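You operate a simulated robot arm through the tools that you are given. There is no shell and no other tool. Be economical: measure what you need, move in short steps, check, and stop when the job is done.

You are at the controls of a simulated robot arm. One attempt, no reset.

JOB
Empty both tumblers into the black-plug basin and stand them in the wooden tray.
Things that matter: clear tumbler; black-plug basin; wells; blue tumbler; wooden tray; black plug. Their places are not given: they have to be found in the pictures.

It is judged by the outcome, as a careful person would: the job done as asked, and still so three seconds after it is handed in. It fails if anything else is knocked over, pushed out of place, dropped, spilled or broken.

ROBOT AND FRAMES
A 6-joint arm with a two-finger parallel gripper, fixed in place. Base frame: the origin is at the foot of the arm, x ahead of it, y to its left, z up; the work surface is at about z = 88. Readings come in cm, rad, newtons and seconds.
With the tool pointing down near the work surface it reaches from about 26 to 66 cm from the base axis. Its first joint turns from -1.152 to 1.152 rad. Payload 2.9 kg.
Tool frame: the origin (TCP) lies between the finger pads and is the grasp point; the fingertips stand 3 cm ahead of it; z points along the fingers, y is the line along which they close. Largest opening 11 cm; finger width 2, thickness 1; the body of the gripper, 4.8 by 11.2 cm, starts 5.5 cm behind the TCP.
Orientation is that of the tool frame in the base frame, as a unit quaternion [w, x, y, z]. With the fingers straight down and closing along the base's y, the tool's x points along the base's -x, its y along +y and its z along -z.

CONTROLS
- The arm moves only by the tool step_arm. Its argument "targets" is a list of rows, each a list of 6 numbers: the shift along the tool's x, y, z in units of 500 mm (1.0 is 500 mm), then the turn, a rotation vector about the tool's x, y, z in units of 90 degrees (1.0 is 90 degrees). In form: [[dx, dy, dz, rx, ry, rz], ...]. A call has 1 to 8 rows; each row is the pose to reach, as a shift and turn from the pose commanded when the call began, along the tool's axes at that moment. "grip" is the finger opening in cm, from 0 to 11, set as the call begins (left out, the last holds). A call with a number of a shift or a turn outside -1 to 1 is refused whole. Rows are played at 5 a second. More than 5 cm and 0.15 rad between two rows, or a gripper value outside its range, and nothing of the call is played. Where a pose cannot be reached the arm comes as near as it can. A force on the tool above 70 N (or 10 N above the force at the start of the call, whichever is more), or a blocked arm, ends the call early, and 0.2 s more pass. The fingers move at their own pace (about 10.8 cm/s each) and stop on an object; they squeeze with about 31 N. The grip force told is the motor's: it shows also when the fingers shut on nothing. Time passes only in rows, and 0.2 s behind the last, so rows that repeat a pose let the fingers close. It gives the time, the measured TCP pose, the force on the tool (base axes), the opening and the grip force at its end, in the units of the frame above (readings bear some noise), and new pictures: "views" is both (left out), scene, wrist or none.
- Cameras (640 x 400 px; columns grow to the right, rows downward): "scene" is fixed at [7.16, 42.56, 139.21]; the picture's right is [-0.83, -0.56, 0.00], its down [-0.27, 0.40, -0.88] and it looks along [0.49, -0.73, -0.48] (base axes); focal length 330 px, centre (320, 200). "wrist" rides on the gripper at [-3.6, 0, -5.7] in the tool frame; the picture's right is [0.00, -1.00, 0.00], its down [0.97, 0.00, -0.24] and it looks along [0.24, 0.00, 0.97] (tool axes); focal length 218 px, centre (320, 200).
- probe_pixels(camera, pixels): there is no depth. For up to 12 entries [column, row, z] of the newest picture of that camera ("zoom" is the newest enlarged one), the place [x, y] in the base frame at which the ray of that pixel passes the height z, good to about 0.3 cm. No time passes.
- close_up(camera, box): a new picture of the part [left, top, right, bottom] of that camera's present view, enlarged. No time passes.
- sign_off(): hands the job in; it is judged then, once.

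Go step by step. Measure first, check grasps and placings, and put right what went wrong. The budget is 80 turns and 120 pictures, counting those below and the enlarged ones. Unless the task says otherwise, let go and move clear before handing in, and close with one line.

The tools are called after ">>>" by a JSON object that holds its "method" and its "body". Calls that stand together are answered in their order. step_arm: Moves the arm, as the interface text tells. Its arguments: {"type":"object","properties":{"targets":{"type":"array","items":{"type":"array","items":{"type":"number"}}},"grip":{"type":"number"},"views":{"type":"string","enum":["both","scene","wrist","none"]}},"required":["targets"]} The other tools are called the same way: probe_pixels (camera, pixels) gives the place at which the rays of pixels pass given heights; close_up (camera, box) takes an enlarged picture of a part of a camera's view; sign_off () hands the job in.

At the start:

```text
clock: 0.0
position: [43.46, -8.0, 117.22]
ee_rot: [0.0, 0.0, 1.0, 0.0]
contact_force: [1.1, 0.6, 0.4]
width: 10.99
finger_force: 0.1
```

scene: 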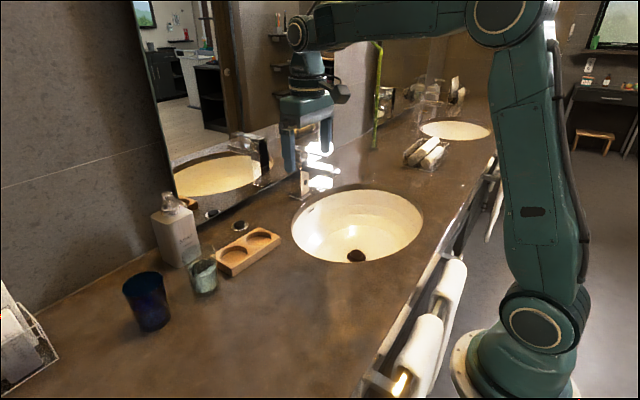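
wrist: 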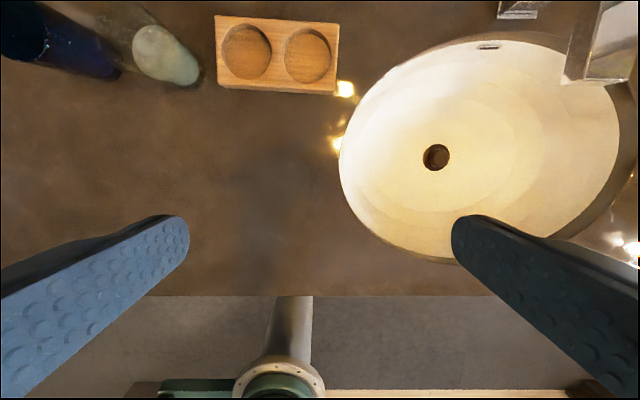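

The scene shows a near basin (drain at about 356,255), a far basin (455,130), a blue tumbler (147,300), a clear tumbler (203,272) and a tray with two wells (247,250). I'll enlarge these to identify the plug and the contents.

>>> {"method": "close_up", "body": {"camera": "scene", "box": [100, 180, 300, 340]}}

>>> {"method": "close_up", "body": {"camera": "scene", "box": [360, 80, 520, 180]}}

>>> {"method": "close_up", "body": {"camera": "scene", "box": [270, 160, 450, 280]}}

>>> {"method": "probe_pixels", "body": {"camera": "scene", "pixels": [[356, 256, 80], [455, 131, 88], [152, 328, 88], [204, 291, 88], [142, 279, 98], [201, 258, 96], [233, 257, 90], [263, 239, 90]]}}

>>> {"method": "probe_pixels", "body": {"camera": "wrist", "pixels": [[247, 52, 90], [308, 55, 90], [436, 157, 80], [165, 50, 96], [185, 70, 88], [110, 68, 88], [25, 30, 99], [340, 160, 88], [450, 260, 88], [630, 130, 88], [217, 15, 90], [336, 95, 90]]}}

```text
2.50 times, centred on (200, 260) of scene
```

zoom: 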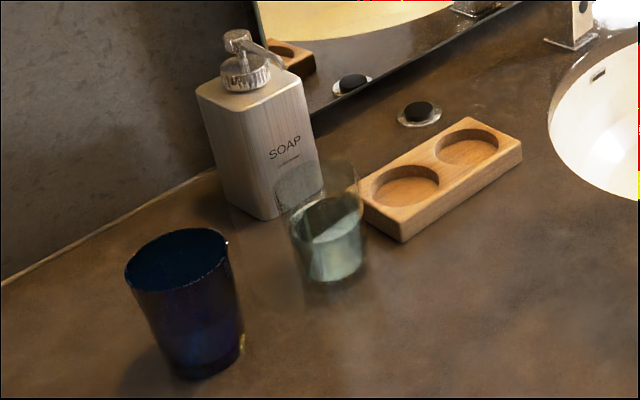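

```text
4.00 times, centred on (440, 130) of scene
```

zoom: 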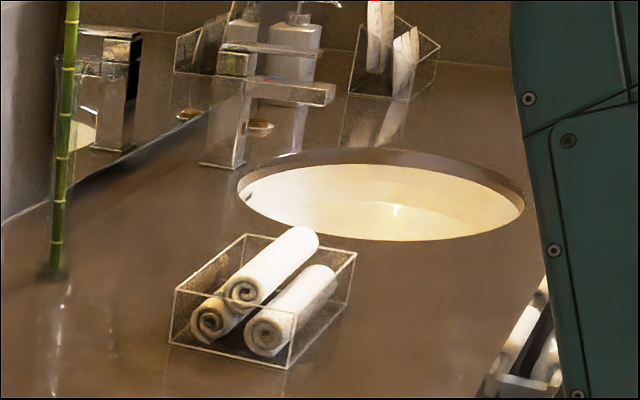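

```text
3.33 times, centred on (360, 220) of scene
```

zoom: 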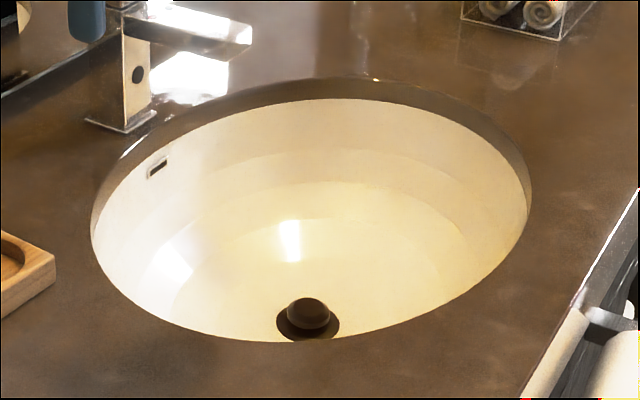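

```text
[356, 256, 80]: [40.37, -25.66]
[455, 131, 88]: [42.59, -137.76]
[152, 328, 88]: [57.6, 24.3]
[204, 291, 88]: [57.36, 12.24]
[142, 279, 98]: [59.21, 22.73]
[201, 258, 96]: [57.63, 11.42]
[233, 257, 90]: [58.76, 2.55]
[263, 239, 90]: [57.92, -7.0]
```

```text
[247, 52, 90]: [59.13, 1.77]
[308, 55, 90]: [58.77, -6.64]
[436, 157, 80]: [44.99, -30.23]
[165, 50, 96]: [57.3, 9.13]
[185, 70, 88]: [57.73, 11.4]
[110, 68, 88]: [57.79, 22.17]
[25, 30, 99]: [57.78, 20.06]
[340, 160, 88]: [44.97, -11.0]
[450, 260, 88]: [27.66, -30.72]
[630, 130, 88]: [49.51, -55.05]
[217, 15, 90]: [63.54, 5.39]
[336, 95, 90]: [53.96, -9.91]
```

The near basin has a black plug, with its drain triangulated at about (44.5, -34, 73), so it is the target; the far one has gold fittings. I'll move left to look at the tumblers, soap and tray from above.

>>> {"method": "step_arm", "body": {"targets": [[0, 0.1, 0, 0, 0, 0], [0, 0.2, 0, 0, 0, 0], [0, 0.3, 0, 0, 0, 0], [-0.05, 0.4, 0, 0, 0, 0]], "views": "both"}}

>>> {"method": "probe_pixels", "body": {"camera": "scene", "pixels": [[177, 267, 88], [206, 293, 88], [192, 286, 88], [218, 283, 88], [143, 284, 98], [122, 288, 98], [164, 277, 98], [154, 323, 88], [154, 332, 88], [181, 256, 97], [215, 252, 97]]}}

```text
refused: row 4 steps farther than a row can; nothing moved
```

```text
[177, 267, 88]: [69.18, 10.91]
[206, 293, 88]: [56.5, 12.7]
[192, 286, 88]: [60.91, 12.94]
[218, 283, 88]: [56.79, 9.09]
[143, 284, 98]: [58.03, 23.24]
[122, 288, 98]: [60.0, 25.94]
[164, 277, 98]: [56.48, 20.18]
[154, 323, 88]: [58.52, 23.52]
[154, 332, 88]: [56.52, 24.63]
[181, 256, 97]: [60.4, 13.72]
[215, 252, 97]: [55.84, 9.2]
```

The fourth row was over the step limit, so I'll repeat the move with shorter steps.

>>> {"method": "step_arm", "body": {"targets": [[-0.01, 0.09, 0, 0, 0, 0], [-0.02, 0.18, 0, 0, 0, 0], [-0.03, 0.27, 0, 0, 0, 0], [-0.04, 0.36, 0, 0, 0, 0], [-0.05, 0.45, 0, 0, 0, 0], [-0.05, 0.45, 0, 0, 0, 0]], "views": "both"}}

```text
clock: 1.4
position: [46.16, 14.6, 117.15]
ee_rot: [0.0, 0.0, 1.0, -0.001]
contact_force: [-0.8, -0.4, 0.5]
width: 11.01
finger_force: 0.1
```

scene: 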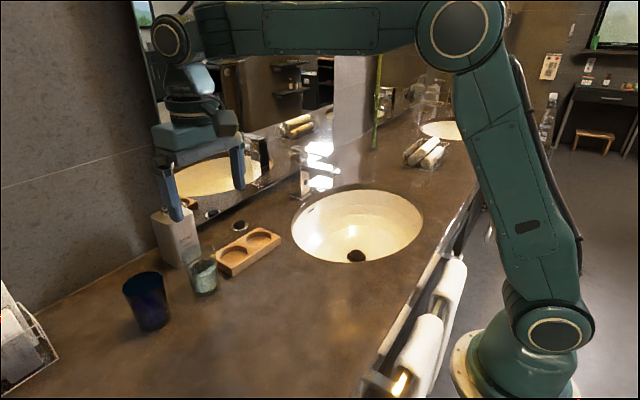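
wrist: 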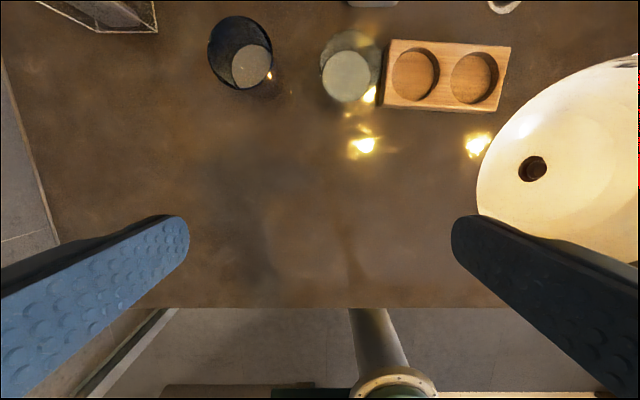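

The wrist view now shows the blue tumbler (240,52), the clear one (349,68) and the tray (447,75). I'll enlarge and probe them.

>>> {"method": "close_up", "body": {"camera": "wrist", "box": [190, 0, 350, 100]}}

>>> {"method": "close_up", "body": {"camera": "wrist", "box": [300, 0, 540, 150]}}

>>> {"method": "probe_pixels", "body": {"camera": "wrist", "pixels": [[251, 66, 88], [231, 66, 88], [271, 66, 88], [347, 77, 88], [324, 77, 88], [371, 77, 88], [415, 74, 90], [475, 77, 90], [393, 74, 90], [438, 74, 90], [388, 40, 90.5], [503, 104, 90.5]]}}

>>> {"method": "probe_pixels", "body": {"camera": "wrist", "pixels": [[208, 52, 98], [272, 52, 98], [240, 15, 98], [240, 90, 98], [320, 60, 96], [382, 60, 96], [372, 0, 88], [345, 0, 88], [155, 30, 88], [497, 48, 90.5], [384, 108, 88], [502, 112, 88]]}}

```text
4.00 times, centred on (270, 50) of wrist
```

zoom: 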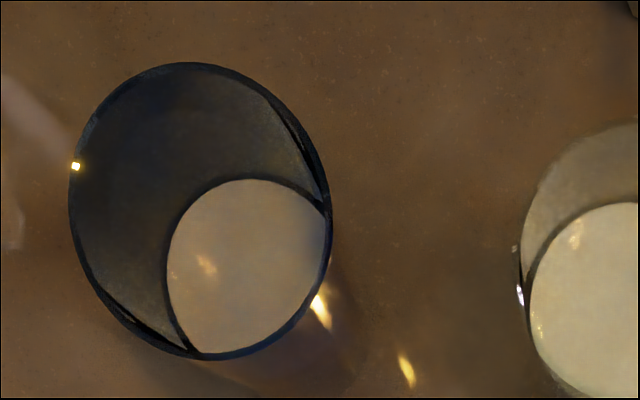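

```text
2.67 times, centred on (420, 75) of wrist
```

zoom: 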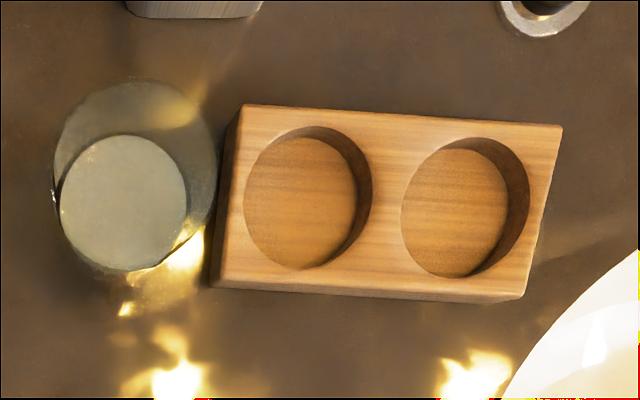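

```text
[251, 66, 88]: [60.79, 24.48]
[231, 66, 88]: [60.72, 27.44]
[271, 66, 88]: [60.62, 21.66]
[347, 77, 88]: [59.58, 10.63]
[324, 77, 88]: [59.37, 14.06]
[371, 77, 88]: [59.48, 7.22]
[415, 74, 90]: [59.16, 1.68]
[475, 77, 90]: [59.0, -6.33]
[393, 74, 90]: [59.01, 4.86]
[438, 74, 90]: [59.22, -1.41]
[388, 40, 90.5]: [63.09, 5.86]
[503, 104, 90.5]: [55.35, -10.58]
```

```text
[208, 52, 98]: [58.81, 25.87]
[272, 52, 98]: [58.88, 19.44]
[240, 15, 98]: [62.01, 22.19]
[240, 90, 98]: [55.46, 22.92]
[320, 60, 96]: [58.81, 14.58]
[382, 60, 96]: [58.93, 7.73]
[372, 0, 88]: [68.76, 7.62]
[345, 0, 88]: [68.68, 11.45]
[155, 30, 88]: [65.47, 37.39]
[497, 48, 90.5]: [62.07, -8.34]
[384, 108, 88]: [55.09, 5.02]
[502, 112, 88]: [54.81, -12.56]
```

Triangulating gives the blue rim centre near (59.2, 22.85, 97) and the clear rim centre near (58.7, 11.1, 96.5), both about 6.7 cm wide. The wells are at about (59, 1.7) and (59, -6.3). I'll pitch the tool forward 65° so I can grip from the side and pour by rolling the wrist.

>>> {"method": "step_arm", "body": {"targets": [[0, 0.02, 0, 0, -0.09, 0], [0, 0.04, 0, 0, -0.18, 0], [0, 0.06, 0, 0, -0.27, 0], [0, 0.08, 0, 0, -0.36, 0], [0, 0.1, 0, 0, -0.45, 0], [0, 0.12, 0, 0, -0.54, 0], [0, 0.14, 0, 0, -0.63, 0], [0, 0.165, 0, 0, -0.722, 0]], "grip": 9, "views": "both"}}

>>> {"method": "probe_pixels", "body": {"camera": "scene", "pixels": [[234, 254.4, 90], [258.8, 238.8, 90], [234, 254.4, 91], [258.8, 238.8, 91]]}}

```text
clock: 3.2
position: [45.94, 22.69, 117.27]
ee_rot: [0.538, 0.001, 0.843, 0.0]
contact_force: [0.7, 0.0, 0.1]
width: 9.01
finger_force: 0.0
```

scene: 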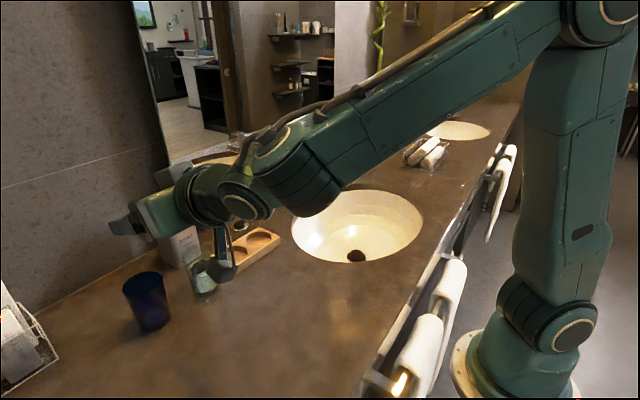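
wrist: 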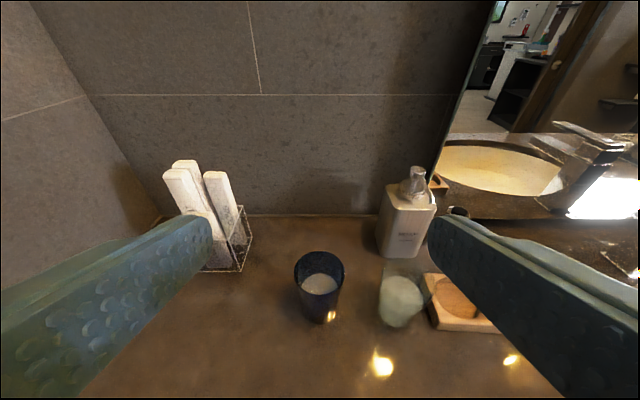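

```text
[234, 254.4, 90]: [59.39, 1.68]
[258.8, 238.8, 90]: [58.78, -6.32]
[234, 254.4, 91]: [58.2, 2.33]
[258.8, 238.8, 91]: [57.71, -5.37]
```

The pitch worked, and the tray top is confirmed at z≈90. I'll now lower to z≈94 in front of the blue tumbler, stopping short of it.

>>> {"method": "step_arm", "body": {"targets": [[0.07, 0, 0.036, 0, 0, 0], [0.14, 0.001, 0.072, 0, 0, 0], [0.21, 0.002, 0.108, 0, 0, 0], [0.28, 0.003, 0.144, 0, 0, 0], [0.35, 0.003, 0.18, 0, 0, 0], [0.413, 0.003, 0.216, 0, 0, 0], [0.413, 0.003, 0.216, 0, 0, 0]], "views": "both"}}

```text
clock: 4.8
position: [47.39, 22.88, 94.08]
ee_rot: [0.537, 0.0, 0.844, 0.0]
contact_force: [0.2, -1.0, 0.2]
width: 9.03
finger_force: 0.0
```

scene: 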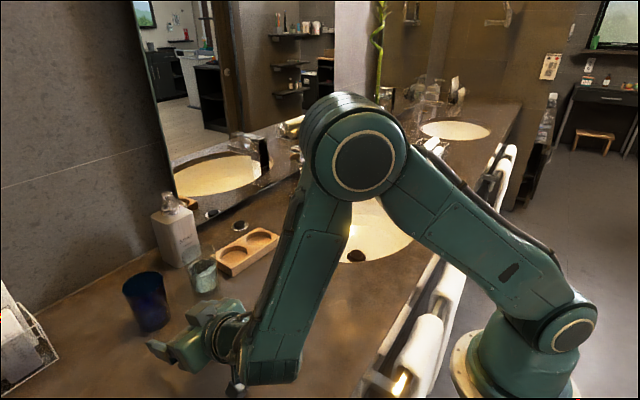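
wrist: 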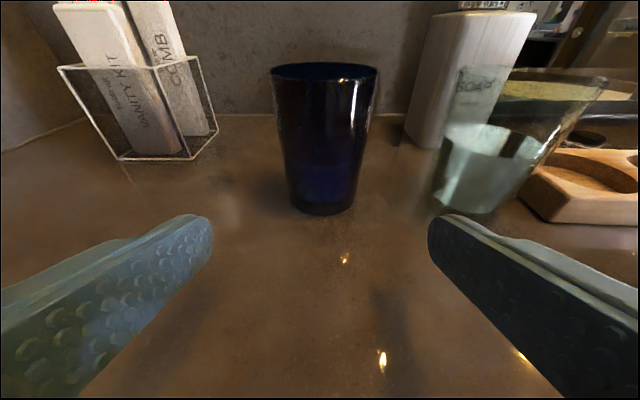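

The blue tumbler is centred at column ~323 between the fingers. I'll check its rim and base heights before closing in.

>>> {"method": "probe_pixels", "body": {"camera": "wrist", "pixels": [[325, 81, 97], [325, 81, 98], [325, 72, 98], [322, 214, 88], [270, 72, 98], [379, 72, 98], [290, 205, 88], [355, 205, 88], [457, 205, 88], [495, 208, 88]]}}

```text
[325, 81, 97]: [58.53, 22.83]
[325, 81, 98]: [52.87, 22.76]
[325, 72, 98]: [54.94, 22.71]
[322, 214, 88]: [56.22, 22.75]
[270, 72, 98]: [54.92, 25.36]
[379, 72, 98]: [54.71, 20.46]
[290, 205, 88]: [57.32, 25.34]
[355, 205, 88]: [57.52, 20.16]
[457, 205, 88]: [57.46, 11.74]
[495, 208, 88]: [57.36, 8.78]
```

The base is centred near x=58.9 and the rim is at z≈97.5, so the path is clear. I'll slide forward and close the fingers in the next call.

>>> {"method": "step_arm", "body": {"targets": [[-0.0225, 0, 0.0535, 0, 0, 0], [-0.045, 0, 0.107, 0, 0, 0], [-0.067, 0, 0.16, 0, 0, 0], [-0.089, -0.001, 0.213, 0, 0, 0], [-0.089, -0.001, 0.213, 0, 0, 0]], "views": "wrist"}}

>>> {"method": "step_arm", "body": {"targets": [[0, 0, 0, 0, 0, 0], [0, 0, 0, 0, 0, 0], [0, 0, 0, 0, 0, 0]], "grip": 5, "views": "both"}}

```text
clock: 6.0
position: [58.73, 23.05, 93.21]
ee_rot: [0.538, 0.0, 0.843, -0.001]
contact_force: [0.7, -0.6, 0.6]
width: 9.0
finger_force: 0.1
```

wrist: 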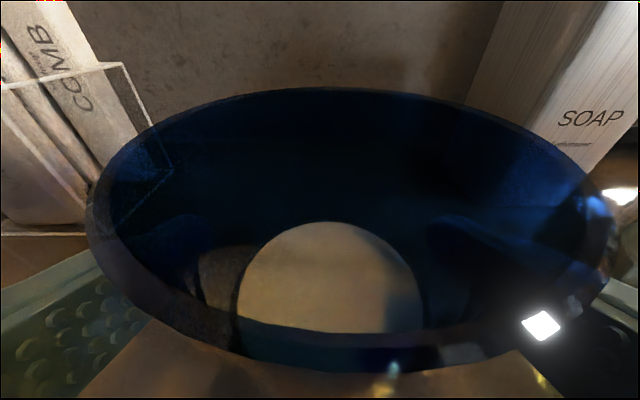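

```text
clock: 6.8
position: [58.59, 23.1, 93.33]
ee_rot: [0.537, 0.0, 0.844, 0.0]
contact_force: [0.4, -1.0, -0.3]
width: 6.37
finger_force: 31.2
```

scene: 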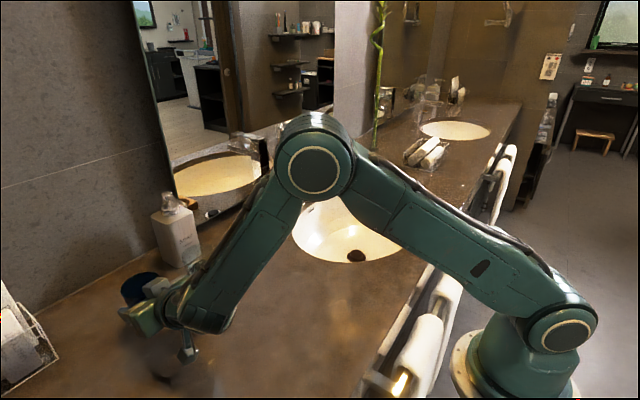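
wrist: 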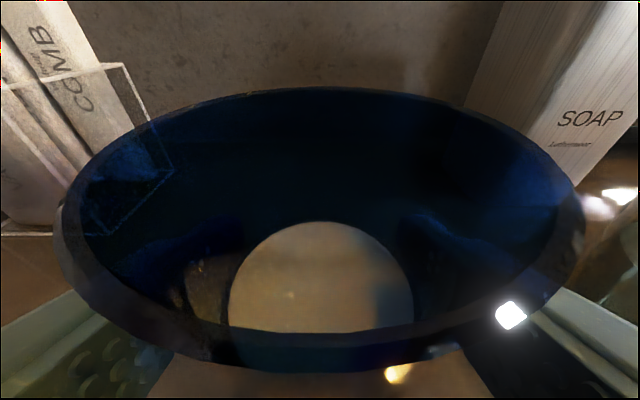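

The fingers stopped at 6.37 cm with 31 N, so the blue tumbler is gripped. I'll lift straight up by 16 cm.

>>> {"method": "step_arm", "body": {"targets": [[-0.02, 0, -0.009, 0, 0, 0], [-0.06, 0, -0.028, 0, 0, 0], [-0.11, 0, -0.051, 0, 0, 0], [-0.16, 0, -0.0747, 0, 0, 0], [-0.21, 0, -0.098, 0, 0, 0], [-0.255, 0, -0.119, 0, 0, 0], [-0.29, 0, -0.1354, 0, 0, 0], [-0.29, 0, -0.1354, 0, 0, 0]], "views": "both"}}

```text
clock: 8.6
position: [58.73, 22.9, 109.47]
ee_rot: [0.538, 0.0, 0.843, 0.0]
contact_force: [0.6, -0.6, -2.8]
width: 6.38
finger_force: 30.7
```

scene: 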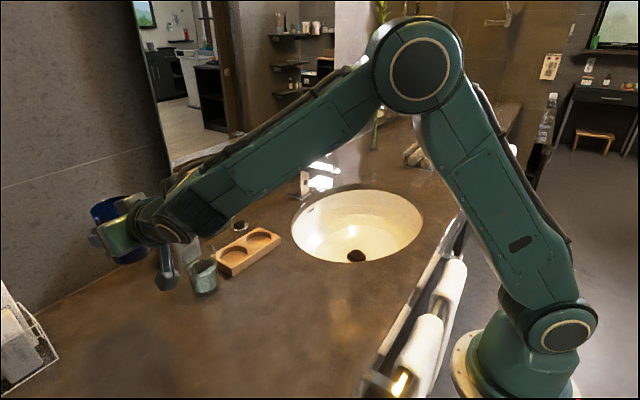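
wrist: 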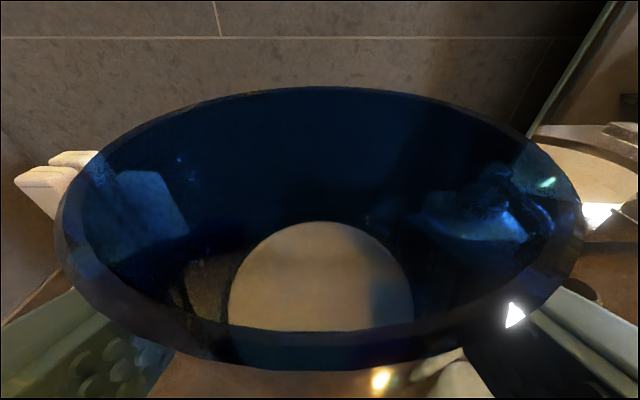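

The tumbler is lifted level. I'll carry it smoothly toward the basin, first to around (48, -3).

>>> {"method": "step_arm", "body": {"targets": [[0.005, -0.03, -0.011, 0, 0, 0], [0.016, -0.09, -0.034, 0, 0, 0], [0.029, -0.165, -0.062, 0, 0, 0], [0.044, -0.25, -0.094, 0, 0, 0], [0.059, -0.335, -0.126, 0, 0, 0], [0.074, -0.42, -0.158, 0, 0, 0], [0.085, -0.485, -0.182, 0, 0, 0], [0.0905, -0.52, -0.194, 0, 0, 0]], "views": "none"}}

>>> {"method": "step_arm", "body": {"targets": [[0, -0.03, 0, 0.02, 0, 0.009], [0, -0.09, 0, 0.06, 0, 0.028], [0, -0.165, 0, 0.11, 0, 0.051], [0, -0.245, 0, 0.16, 0, 0.075], [0, -0.325, 0, 0.21, 0, 0.098], [0, -0.405, 0, 0.26, 0, 0.121], [0, -0.465, 0, 0.3, 0, 0.14], [0, -0.5, 0, 0.322, 0, 0.15]], "views": "both"}}

```text
clock: 10.4
position: [47.82, -3.11, 109.33]
ee_rot: [0.538, 0.0, 0.843, -0.001]
contact_force: [-0.2, -0.7, -2.2]
width: 6.37
finger_force: 31.6
```

```text
clock: 12.2
position: [47.75, -28.2, 109.59]
ee_rot: [0.516, 0.233, 0.811, -0.149]
contact_force: [0.6, -0.7, -2.4]
width: 6.36
finger_force: 31.2
```

scene: 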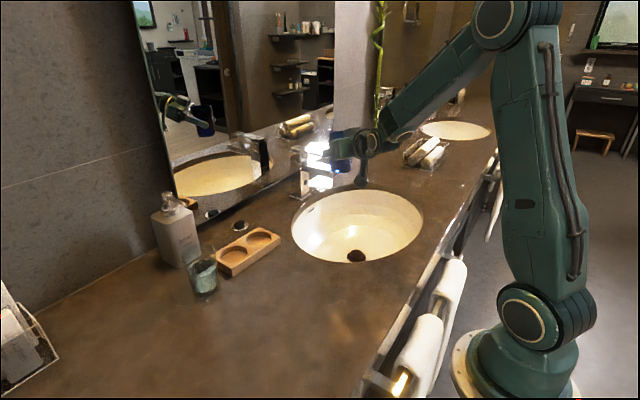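
wrist: 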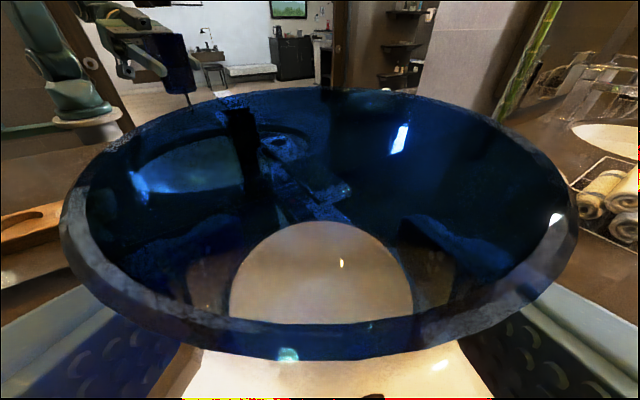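

The tumbler is over the basin at (47.8, -28.2), clear of the tap. I'll roll it to the right, slowly at first, lowering slightly as it goes.

>>> {"method": "step_arm", "body": {"targets": [[0.02, 0, 0.01, 0, 0, 0.07], [0.045, 0, 0.02, 0, 0, 0.16], [0.0725, 0, 0.034, 0, 0, 0.25], [0.0725, 0, 0.034, 0, 0, 0.34], [0.0725, 0, 0.034, 0, 0, 0.43], [0.0725, 0, 0.034, 0, 0, 0.52], [0.0725, 0, 0.034, 0, 0, 0.61], [0.0725, 0, 0.034, 0, 0, 0.7]], "views": "both"}}

```text
clock: 14.0
position: [47.88, -28.1, 105.43]
ee_rot: [0.518, 0.622, 0.569, 0.144]
contact_force: [-0.5, -0.8, -2.8]
width: 6.35
finger_force: 30.9
```

scene: 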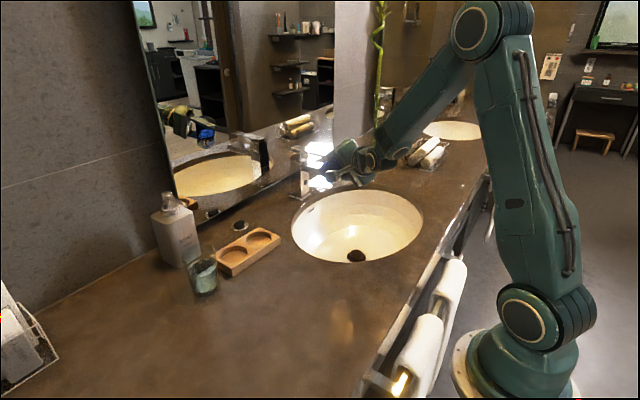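
wrist: 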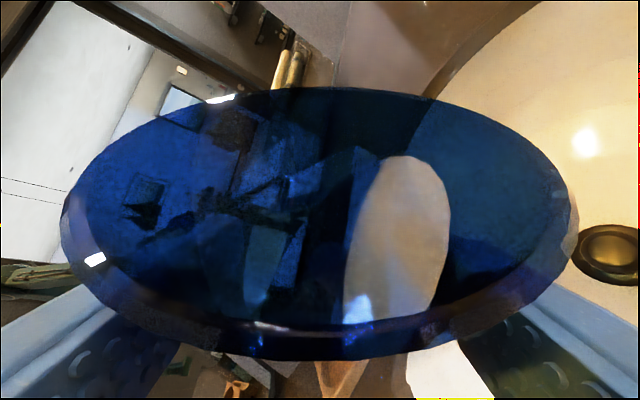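

The roll is at 63° and the liquid is moving toward the lip on the drain side. I'll keep rolling.

>>> {"method": "step_arm", "body": {"targets": [[0, 0, 0, 0, 0, 0.08], [0, 0, 0, 0, 0, 0.17], [0, 0, 0, 0, 0, 0.26], [0, 0, 0, 0, 0, 0.35], [0, 0, 0, 0, 0, 0.44], [0, 0, 0, 0, 0, 0.53], [0, 0, 0, 0, 0, 0.62], [0, 0, 0, 0, 0, 0.7]], "views": "both"}}

>>> {"method": "step_arm", "body": {"targets": [[0, 0, 0, 0, 0, 0.08], [0, 0, 0, 0, 0, 0.17], [0, 0, 0, 0, 0, 0.26], [0, 0, 0, 0, 0, 0.32], [0, 0, 0, 0, 0, 0.32], [0, 0, 0, 0, 0, 0.32], [0, 0, 0, 0, 0, 0.32], [0, 0, 0, 0, 0, 0.32]], "views": "both"}}

```text
clock: 15.8
position: [47.85, -28.11, 105.4]
ee_rot: [0.366, 0.828, 0.16, 0.394]
contact_force: [0.0, -0.6, -2.2]
width: 6.35
finger_force: 30.8
```

scene: 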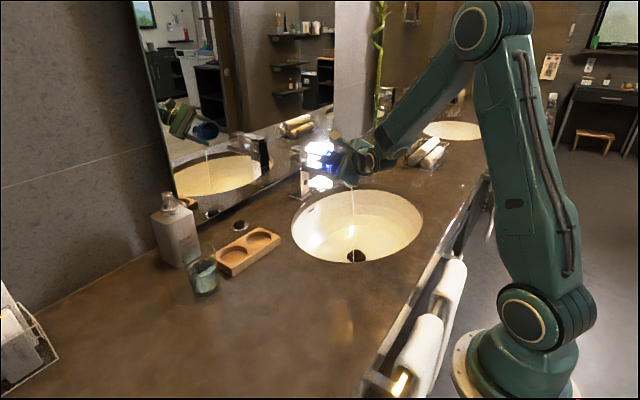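
wrist: 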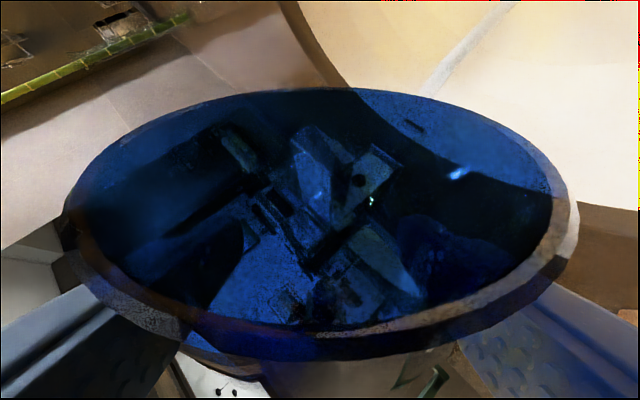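

```text
clock: 17.6
position: [47.91, -28.2, 105.42]
ee_rot: [0.257, 0.842, -0.049, 0.472]
contact_force: [-0.2, -0.8, -2.0]
width: 6.39
finger_force: 30.8
```

scene: 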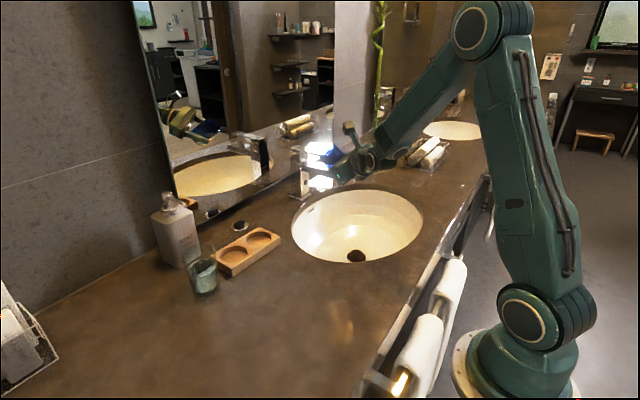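
wrist: 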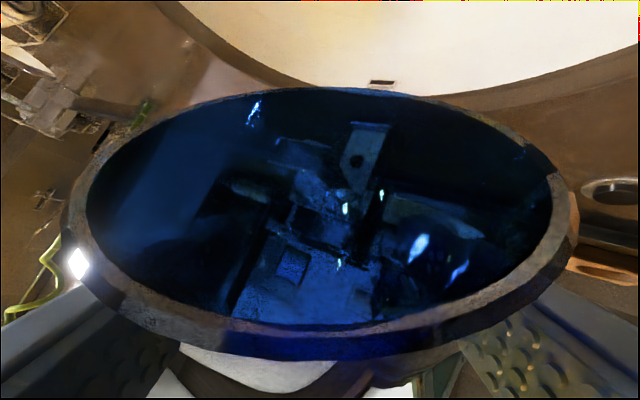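

A stream fell into the basin at column ~352, the tumbler is now empty, and the load dropped to about 2.0 N. I'll hold briefly and then roll back upright.

>>> {"method": "step_arm", "body": {"targets": [[0, 0, 0, 0, 0, 0], [0, 0, 0, 0, 0, 0], [0, 0, 0, 0, 0, -0.08], [0, 0, 0, 0, 0, -0.17], [0, 0, 0, 0, 0, -0.26], [0, 0, 0, 0, 0, -0.35], [0, 0, 0, 0, 0, -0.44], [0, 0, 0, 0, 0, -0.53]], "views": "none"}}

>>> {"method": "step_arm", "body": {"targets": [[0, 0, 0, 0, 0, -0.08], [0, 0, 0, 0, 0, -0.17], [0, 0, 0, 0, 0, -0.26], [0, 0, 0, 0, 0, -0.35], [0, 0, 0, 0, 0, -0.44], [0, 0, 0, 0, 0, -0.53], [0, 0, 0, 0, 0, -0.61], [0, 0, 0, 0, 0, -0.69]], "views": "none"}}

>>> {"method": "step_arm", "body": {"targets": [[0, 0, 0, 0, 0, -0.09], [0, 0, 0, 0, 0, -0.18], [0, 0, 0, 0, 0, -0.27], [0, 0, 0, 0, 0, -0.36], [0, 0, 0, 0, 0, -0.43], [0, 0, 0, 0, 0, -0.5]], "views": "both"}}

```text
clock: 19.4
position: [47.83, -28.03, 105.42]
ee_rot: [0.427, 0.79, 0.296, 0.326]
contact_force: [-0.2, 0.4, -1.9]
width: 6.37
finger_force: 30.9
```

```text
clock: 21.2
position: [48.15, -27.98, 105.36]
ee_rot: [0.534, 0.523, 0.661, 0.061]
contact_force: [0.3, -0.2, -1.0]
width: 6.34
finger_force: 31.0
```

```text
clock: 22.6
position: [47.97, -28.06, 105.4]
ee_rot: [0.517, 0.231, 0.811, -0.148]
contact_force: [0.0, 0.5, -1.9]
width: 6.37
finger_force: 31.3
```

scene: 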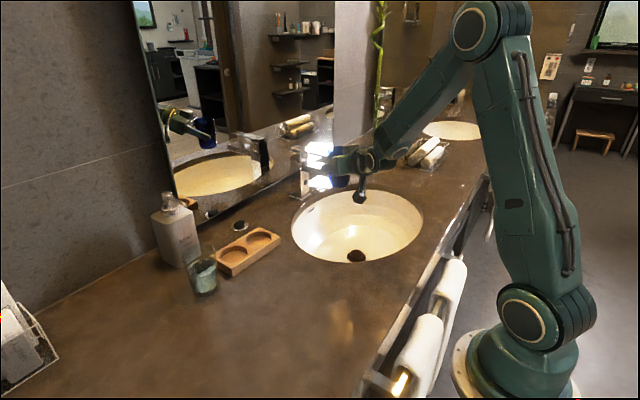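
wrist: 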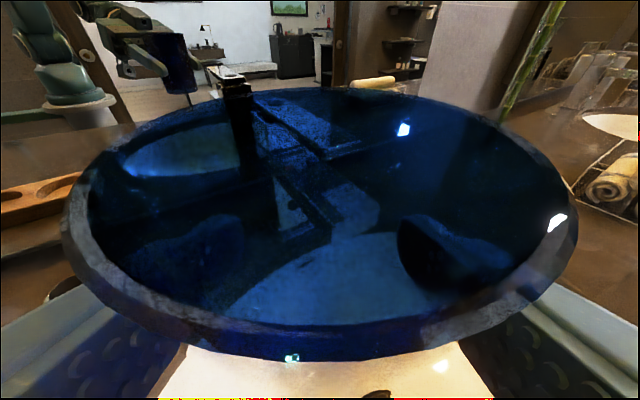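

The tumbler is empty and upright again. I'll carry it to just above the right-hand well, turning the tool back to face straight ahead.

>>> {"method": "step_arm", "body": {"targets": [[0.001, 0.03, -0.003, -0.02, 0, -0.009], [0.004, 0.09, -0.008, -0.06, 0, -0.028], [0.007, 0.165, -0.015, -0.11, 0, -0.051], [0.01, 0.245, -0.023, -0.16, 0, -0.075], [0.014, 0.325, -0.03, -0.21, 0, -0.098], [0.018, 0.4, -0.037, -0.26, 0, -0.121], [0.02, 0.45, -0.042, -0.3, 0, -0.14], [0.021, 0.4824, -0.0446, -0.322, 0, -0.15]], "views": "both"}}

```text
clock: 24.4
position: [58.41, -6.35, 105.39]
ee_rot: [0.537, -0.001, 0.844, 0.0]
contact_force: [-0.7, 0.1, -2.1]
width: 6.35
finger_force: 31.1
```

scene: 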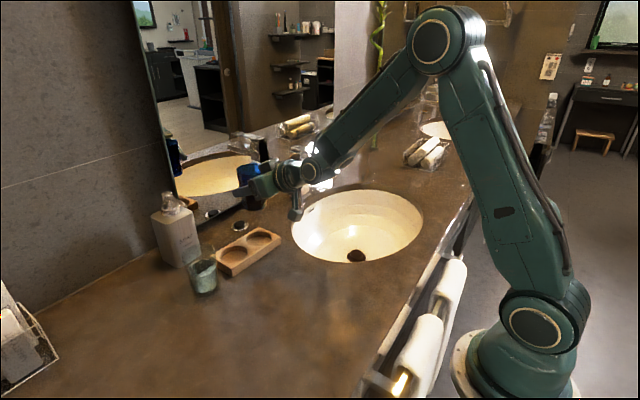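
wrist: 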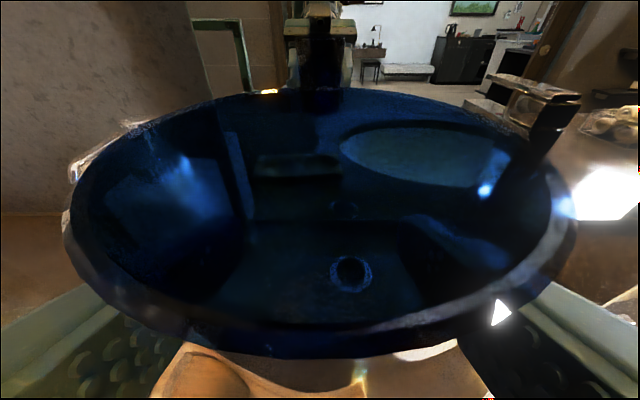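

It is above the right well. I'll lower to just over the tray and check the alignment.

>>> {"method": "step_arm", "body": {"targets": [[0.03, 0, 0.015, 0, 0, 0], [0.07, 0, 0.036, 0, 0, 0], [0.11, 0, 0.057, 0, 0, 0], [0.1316, 0.001, 0.068, 0, 0, 0], [0.1316, 0.001, 0.068, 0, 0, 0]], "views": "both"}}

>>> {"method": "close_up", "body": {"camera": "scene", "box": [180, 180, 340, 280]}}

```text
clock: 25.6
position: [58.85, -6.1, 97.93]
ee_rot: [0.538, 0.0, 0.843, 0.0]
contact_force: [0.0, -0.2, -0.9]
width: 6.38
finger_force: 30.8
```

scene: 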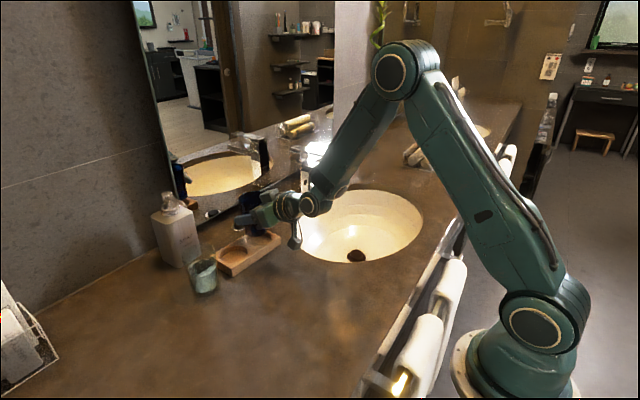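
wrist: 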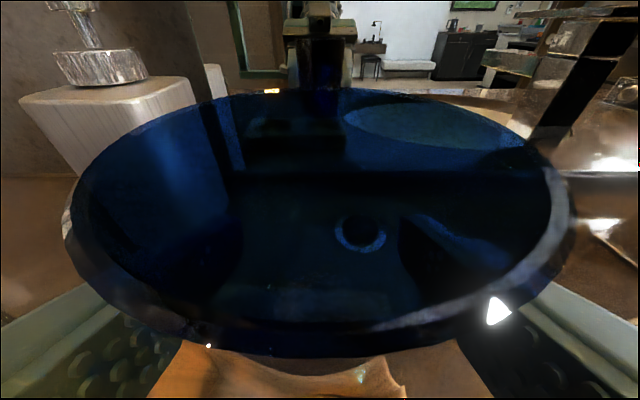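

```text
4.00 times, centred on (260, 230) of scene
```

zoom: 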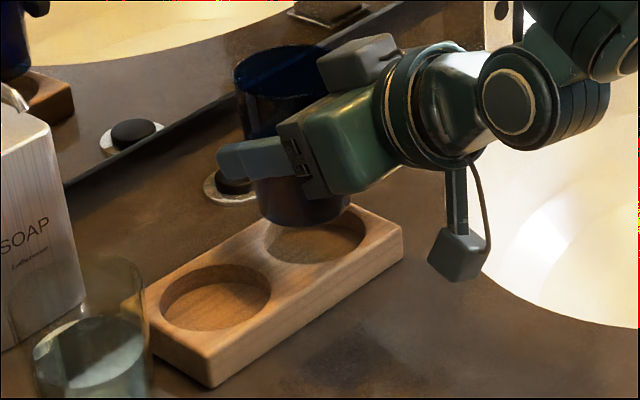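

The bottom of the tumbler is at about zoom (305,206); I'll check where that sits relative to the well.

>>> {"method": "probe_pixels", "body": {"camera": "zoom", "pixels": [[305, 206, 92.6], [258, 210, 92.6], [352, 202, 92.6], [303, 228, 92.6], [215, 297, 90], [318, 236, 90], [160, 305, 90], [270, 290, 90], [128, 300, 90], [403, 235, 90]]}}

```text
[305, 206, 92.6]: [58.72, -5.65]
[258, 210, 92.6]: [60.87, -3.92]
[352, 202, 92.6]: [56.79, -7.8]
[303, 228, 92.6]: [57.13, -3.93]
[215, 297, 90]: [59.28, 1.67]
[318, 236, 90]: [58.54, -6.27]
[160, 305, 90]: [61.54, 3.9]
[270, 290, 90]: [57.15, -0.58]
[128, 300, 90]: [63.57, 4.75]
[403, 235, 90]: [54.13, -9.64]
```

The tumbler centre is about (58.95, -5.9) and the well is at (58.9, -6.3). I'll shift 0.35 cm toward -y and lower into the well in small steps, watching the force.

>>> {"method": "step_arm", "body": {"targets": [[0, -0.007, 0, 0, 0, 0], [0.02, -0.007, 0.009, 0, 0, 0], [0.04, -0.007, 0.019, 0, 0, 0], [0.0544, -0.007, 0.0254, 0, 0, 0], [0.0544, -0.007, 0.0254, 0, 0, 0]], "views": "none"}}

>>> {"method": "step_arm", "body": {"targets": [[0.004, 0, 0.002, 0, 0, 0], [0.0072, 0, 0.0034, 0, 0, 0], [0.0072, 0, 0.0034, 0, 0, 0]], "views": "both"}}

>>> {"method": "close_up", "body": {"camera": "scene", "box": [180, 180, 340, 280]}}

```text
clock: 26.8
position: [59.17, -6.6, 95.22]
ee_rot: [0.54, 0.0, 0.842, -0.001]
contact_force: [0.5, -0.7, 12.7]
width: 6.33
finger_force: 31.2
```

```text
clock: 27.6
position: [58.93, -6.61, 94.57]
ee_rot: [0.537, 0.0, 0.844, 0.0]
contact_force: [-2.4, -0.1, 13.0]
width: 6.25
finger_force: 31.3
```

scene: 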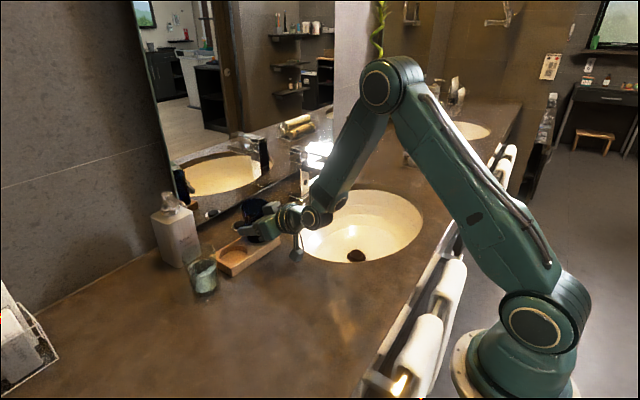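
wrist: 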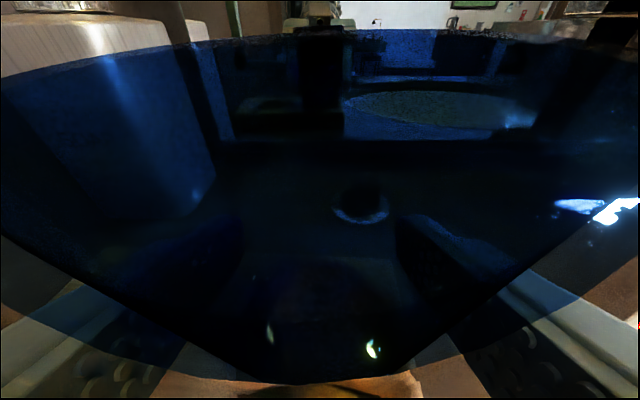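

```text
4.00 times, centred on (260, 230) of scene
```

zoom: 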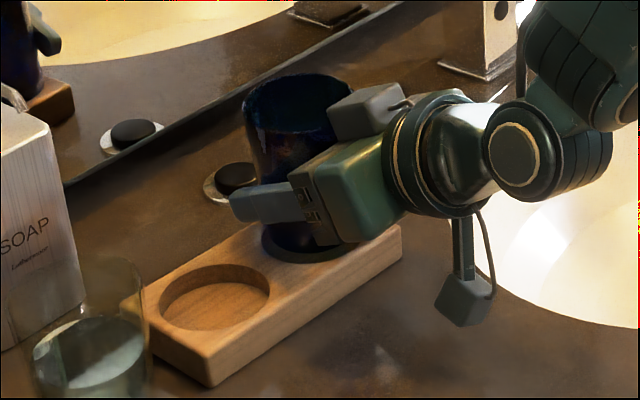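

Contact came at about z=95.2, a bit early, and the wrist view shows the rim has tilted: the far edge is up (row ~30 instead of ~90). The far edge of the base probably caught on the well's lip, so I'll look closer before correcting.

>>> {"method": "close_up", "body": {"camera": "scene", "box": [215, 190, 295, 240]}}

```text
8.00 times, centred on (255, 215) of scene
```

zoom: 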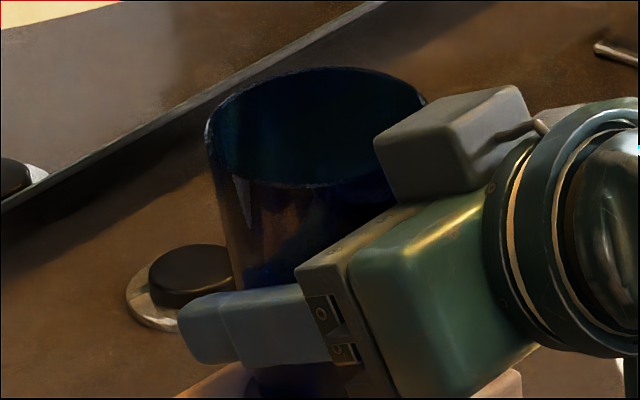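

I'll lift 1.6 cm to free the base and re-measure it.

>>> {"method": "step_arm", "body": {"targets": [[-0.015, 0, -0.007, 0, 0, 0], [-0.031, 0, -0.0145, 0, 0, 0], [-0.045, 0, -0.021, 0, 0, 0], [-0.045, 0, -0.021, 0, 0, 0]], "views": "both"}}

>>> {"method": "close_up", "body": {"camera": "scene", "box": [215, 195, 295, 245]}}

```text
clock: 28.6
position: [58.84, -6.59, 97.14]
ee_rot: [0.537, 0.0, 0.844, 0.0]
contact_force: [0.6, 0.3, -2.1]
width: 6.24
finger_force: 31.1
```

scene: 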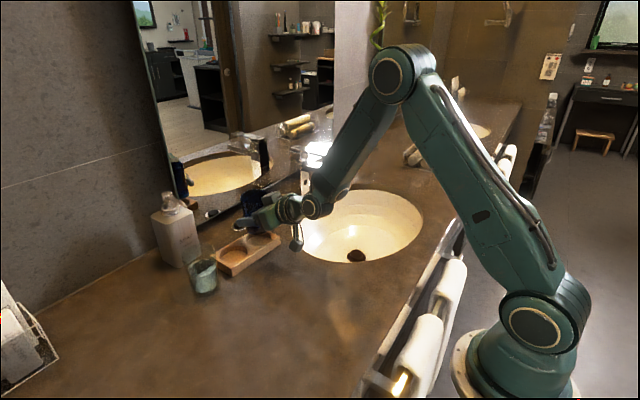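
wrist: 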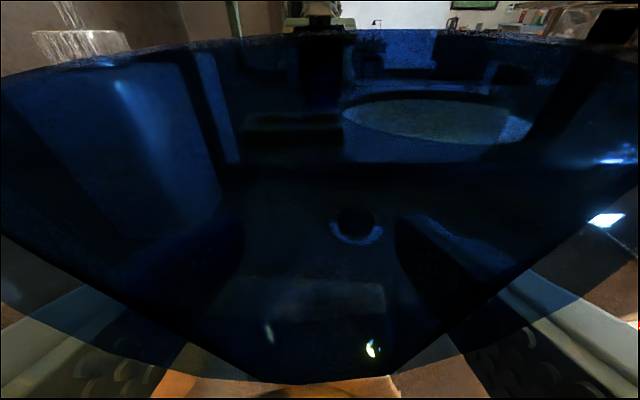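

```text
8.00 times, centred on (255, 220) of scene
```

zoom: 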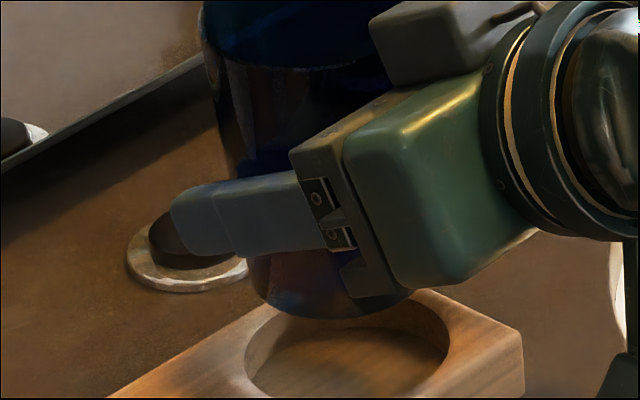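

>>> {"method": "probe_pixels", "body": {"camera": "zoom", "pixels": [[325, 320, 92.6], [250, 285, 92.6], [412, 290, 92.6], [246, 350, 90], [449, 345, 90], [248, 378, 90], [449, 365, 90]]}}

>>> {"method": "close_up", "body": {"camera": "scene", "box": [215, 210, 295, 260]}}

```text
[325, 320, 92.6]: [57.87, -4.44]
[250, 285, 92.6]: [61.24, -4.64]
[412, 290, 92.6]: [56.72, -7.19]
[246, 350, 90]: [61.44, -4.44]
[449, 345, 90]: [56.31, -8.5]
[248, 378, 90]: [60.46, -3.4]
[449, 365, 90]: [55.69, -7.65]
```

```text
8.00 times, centred on (255, 235) of scene
```

zoom: 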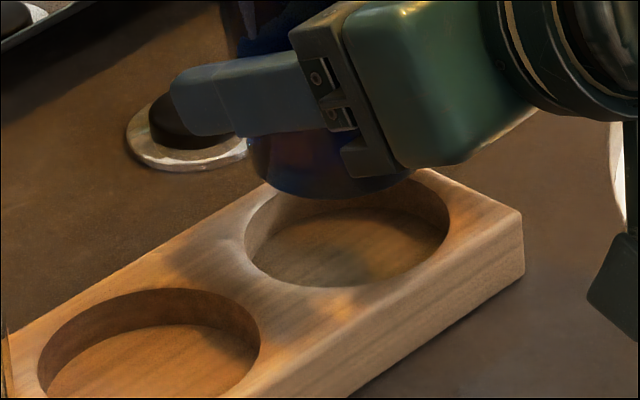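

>>> {"method": "probe_pixels", "body": {"camera": "zoom", "pixels": [[347, 230, 90], [347, 230, 91], [347, 288, 90], [522, 215, 90], [522, 215, 91], [522, 215, 90.5], [525, 278, 88], [149, 345, 90]]}}

```text
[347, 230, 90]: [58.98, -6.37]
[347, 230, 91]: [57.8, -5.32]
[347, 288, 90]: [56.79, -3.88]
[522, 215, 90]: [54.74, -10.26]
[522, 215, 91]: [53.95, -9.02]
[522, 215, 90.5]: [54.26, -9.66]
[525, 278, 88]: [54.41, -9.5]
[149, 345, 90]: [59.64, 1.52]
```

The well centre is about (58.8, -6.1) with the tray top at 90.3. The tumbler sits about 9° tilted in the pads with its base shifted forward. I'll turn the tool back +9° to make it upright and shift slightly.

>>> {"method": "step_arm", "body": {"targets": [[0.0017, 0.002, -0.0036, 0, 0.05, 0], [0.0034, 0.005, -0.0072, 0, 0.1, 0], [0.0034, 0.005, -0.0072, 0, 0.1, 0]], "views": "both"}}

>>> {"method": "close_up", "body": {"camera": "scene", "box": [207, 185, 303, 245]}}

```text
clock: 29.4
position: [58.44, -6.38, 97.17]
ee_rot: [0.468, 0.0, 0.884, 0.0]
contact_force: [-0.3, -0.3, -2.3]
width: 6.24
finger_force: 30.6
```

scene: 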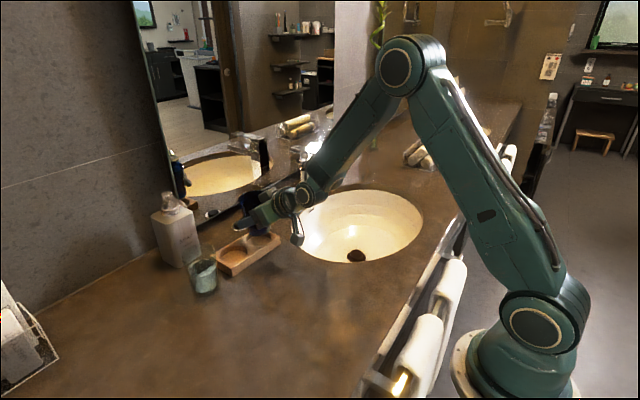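
wrist: 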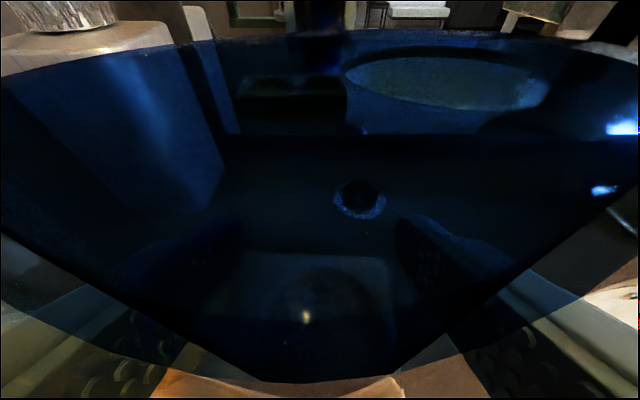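

```text
6.67 times, centred on (255, 215) of scene
```

zoom: 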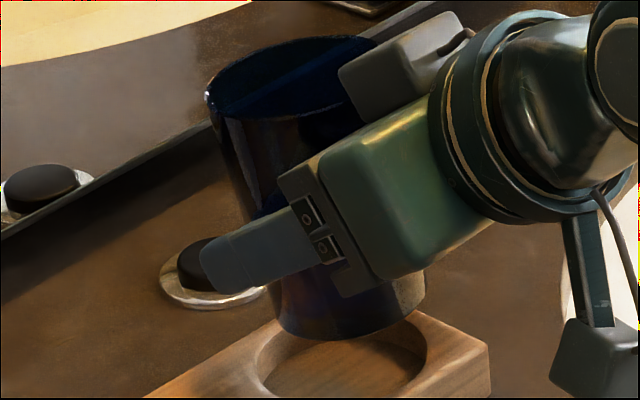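

The image shows the tumbler now leaning forward (rim centre (290,78) to base (350,305)), so it was level before. It had only slid up about 1.1 cm when the base caught the lip. I'll undo the rotation and re-measure.

>>> {"method": "step_arm", "body": {"targets": [[-0.001, 0.001, 0.001, 0, -0.05, 0], [-0.0017, 0.002, 0.0025, 0, -0.1, 0], [-0.0017, 0.002, 0.0025, 0, -0.1, 0]], "views": "both"}}

>>> {"method": "close_up", "body": {"camera": "scene", "box": [207, 190, 303, 250]}}

```text
clock: 30.2
position: [58.63, -6.26, 97.03]
ee_rot: [0.537, 0.001, 0.843, -0.001]
contact_force: [-0.1, 0.2, -1.4]
width: 6.23
finger_force: 31.3
```

scene: 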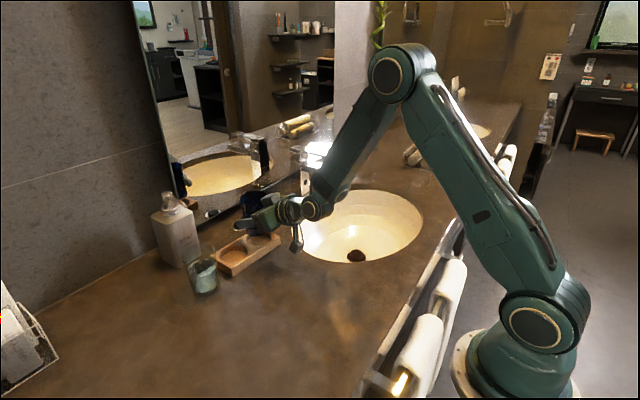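
wrist: 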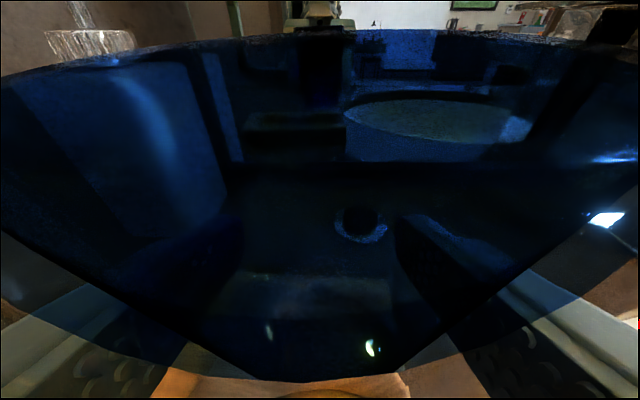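

```text
6.67 times, centred on (255, 220) of scene
```

zoom: 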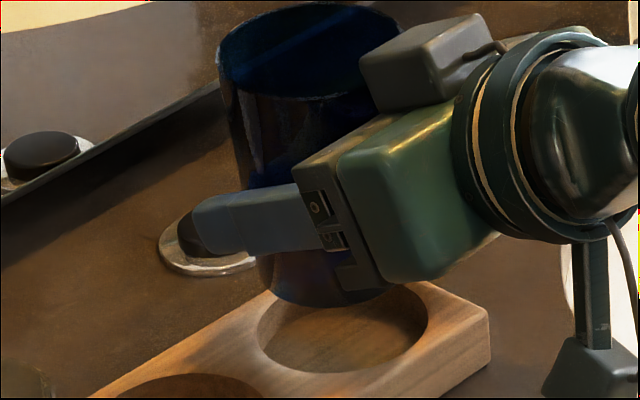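

It is upright again and aligned to within about 0.2 cm. I'll lower slowly and watch the force at the lip.

>>> {"method": "step_arm", "body": {"targets": [[0.012, -0.002, 0.003, 0, 0, 0], [0.024, -0.002, 0.008, 0, 0, 0], [0.036, -0.002, 0.0135, 0, 0, 0], [0.0486, -0.002, 0.019, 0, 0, 0], [0.0486, -0.002, 0.019, 0, 0, 0]], "views": "both"}}

>>> {"method": "close_up", "body": {"camera": "scene", "box": [207, 195, 303, 255]}}

```text
clock: 31.4
position: [58.46, -6.61, 94.59]
ee_rot: [0.537, 0.0, 0.843, 0.0]
contact_force: [0.5, 0.2, -0.9]
width: 6.22
finger_force: 30.6
```

scene: 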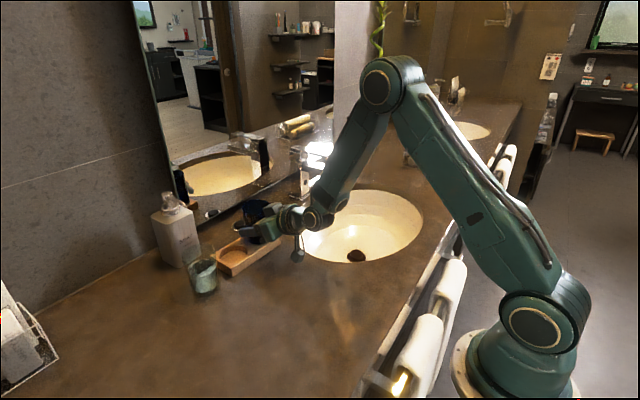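
wrist: 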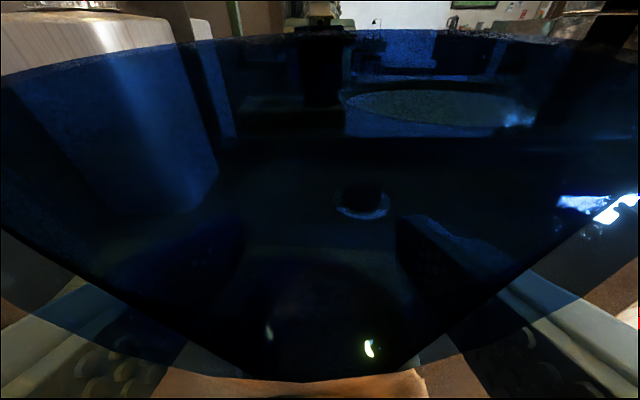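

```text
6.67 times, centred on (255, 225) of scene
```

zoom: 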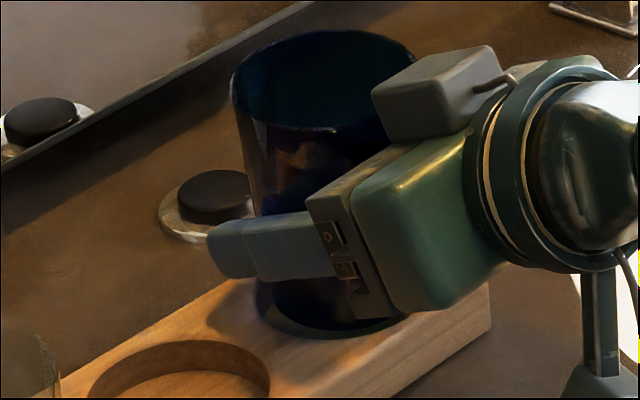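

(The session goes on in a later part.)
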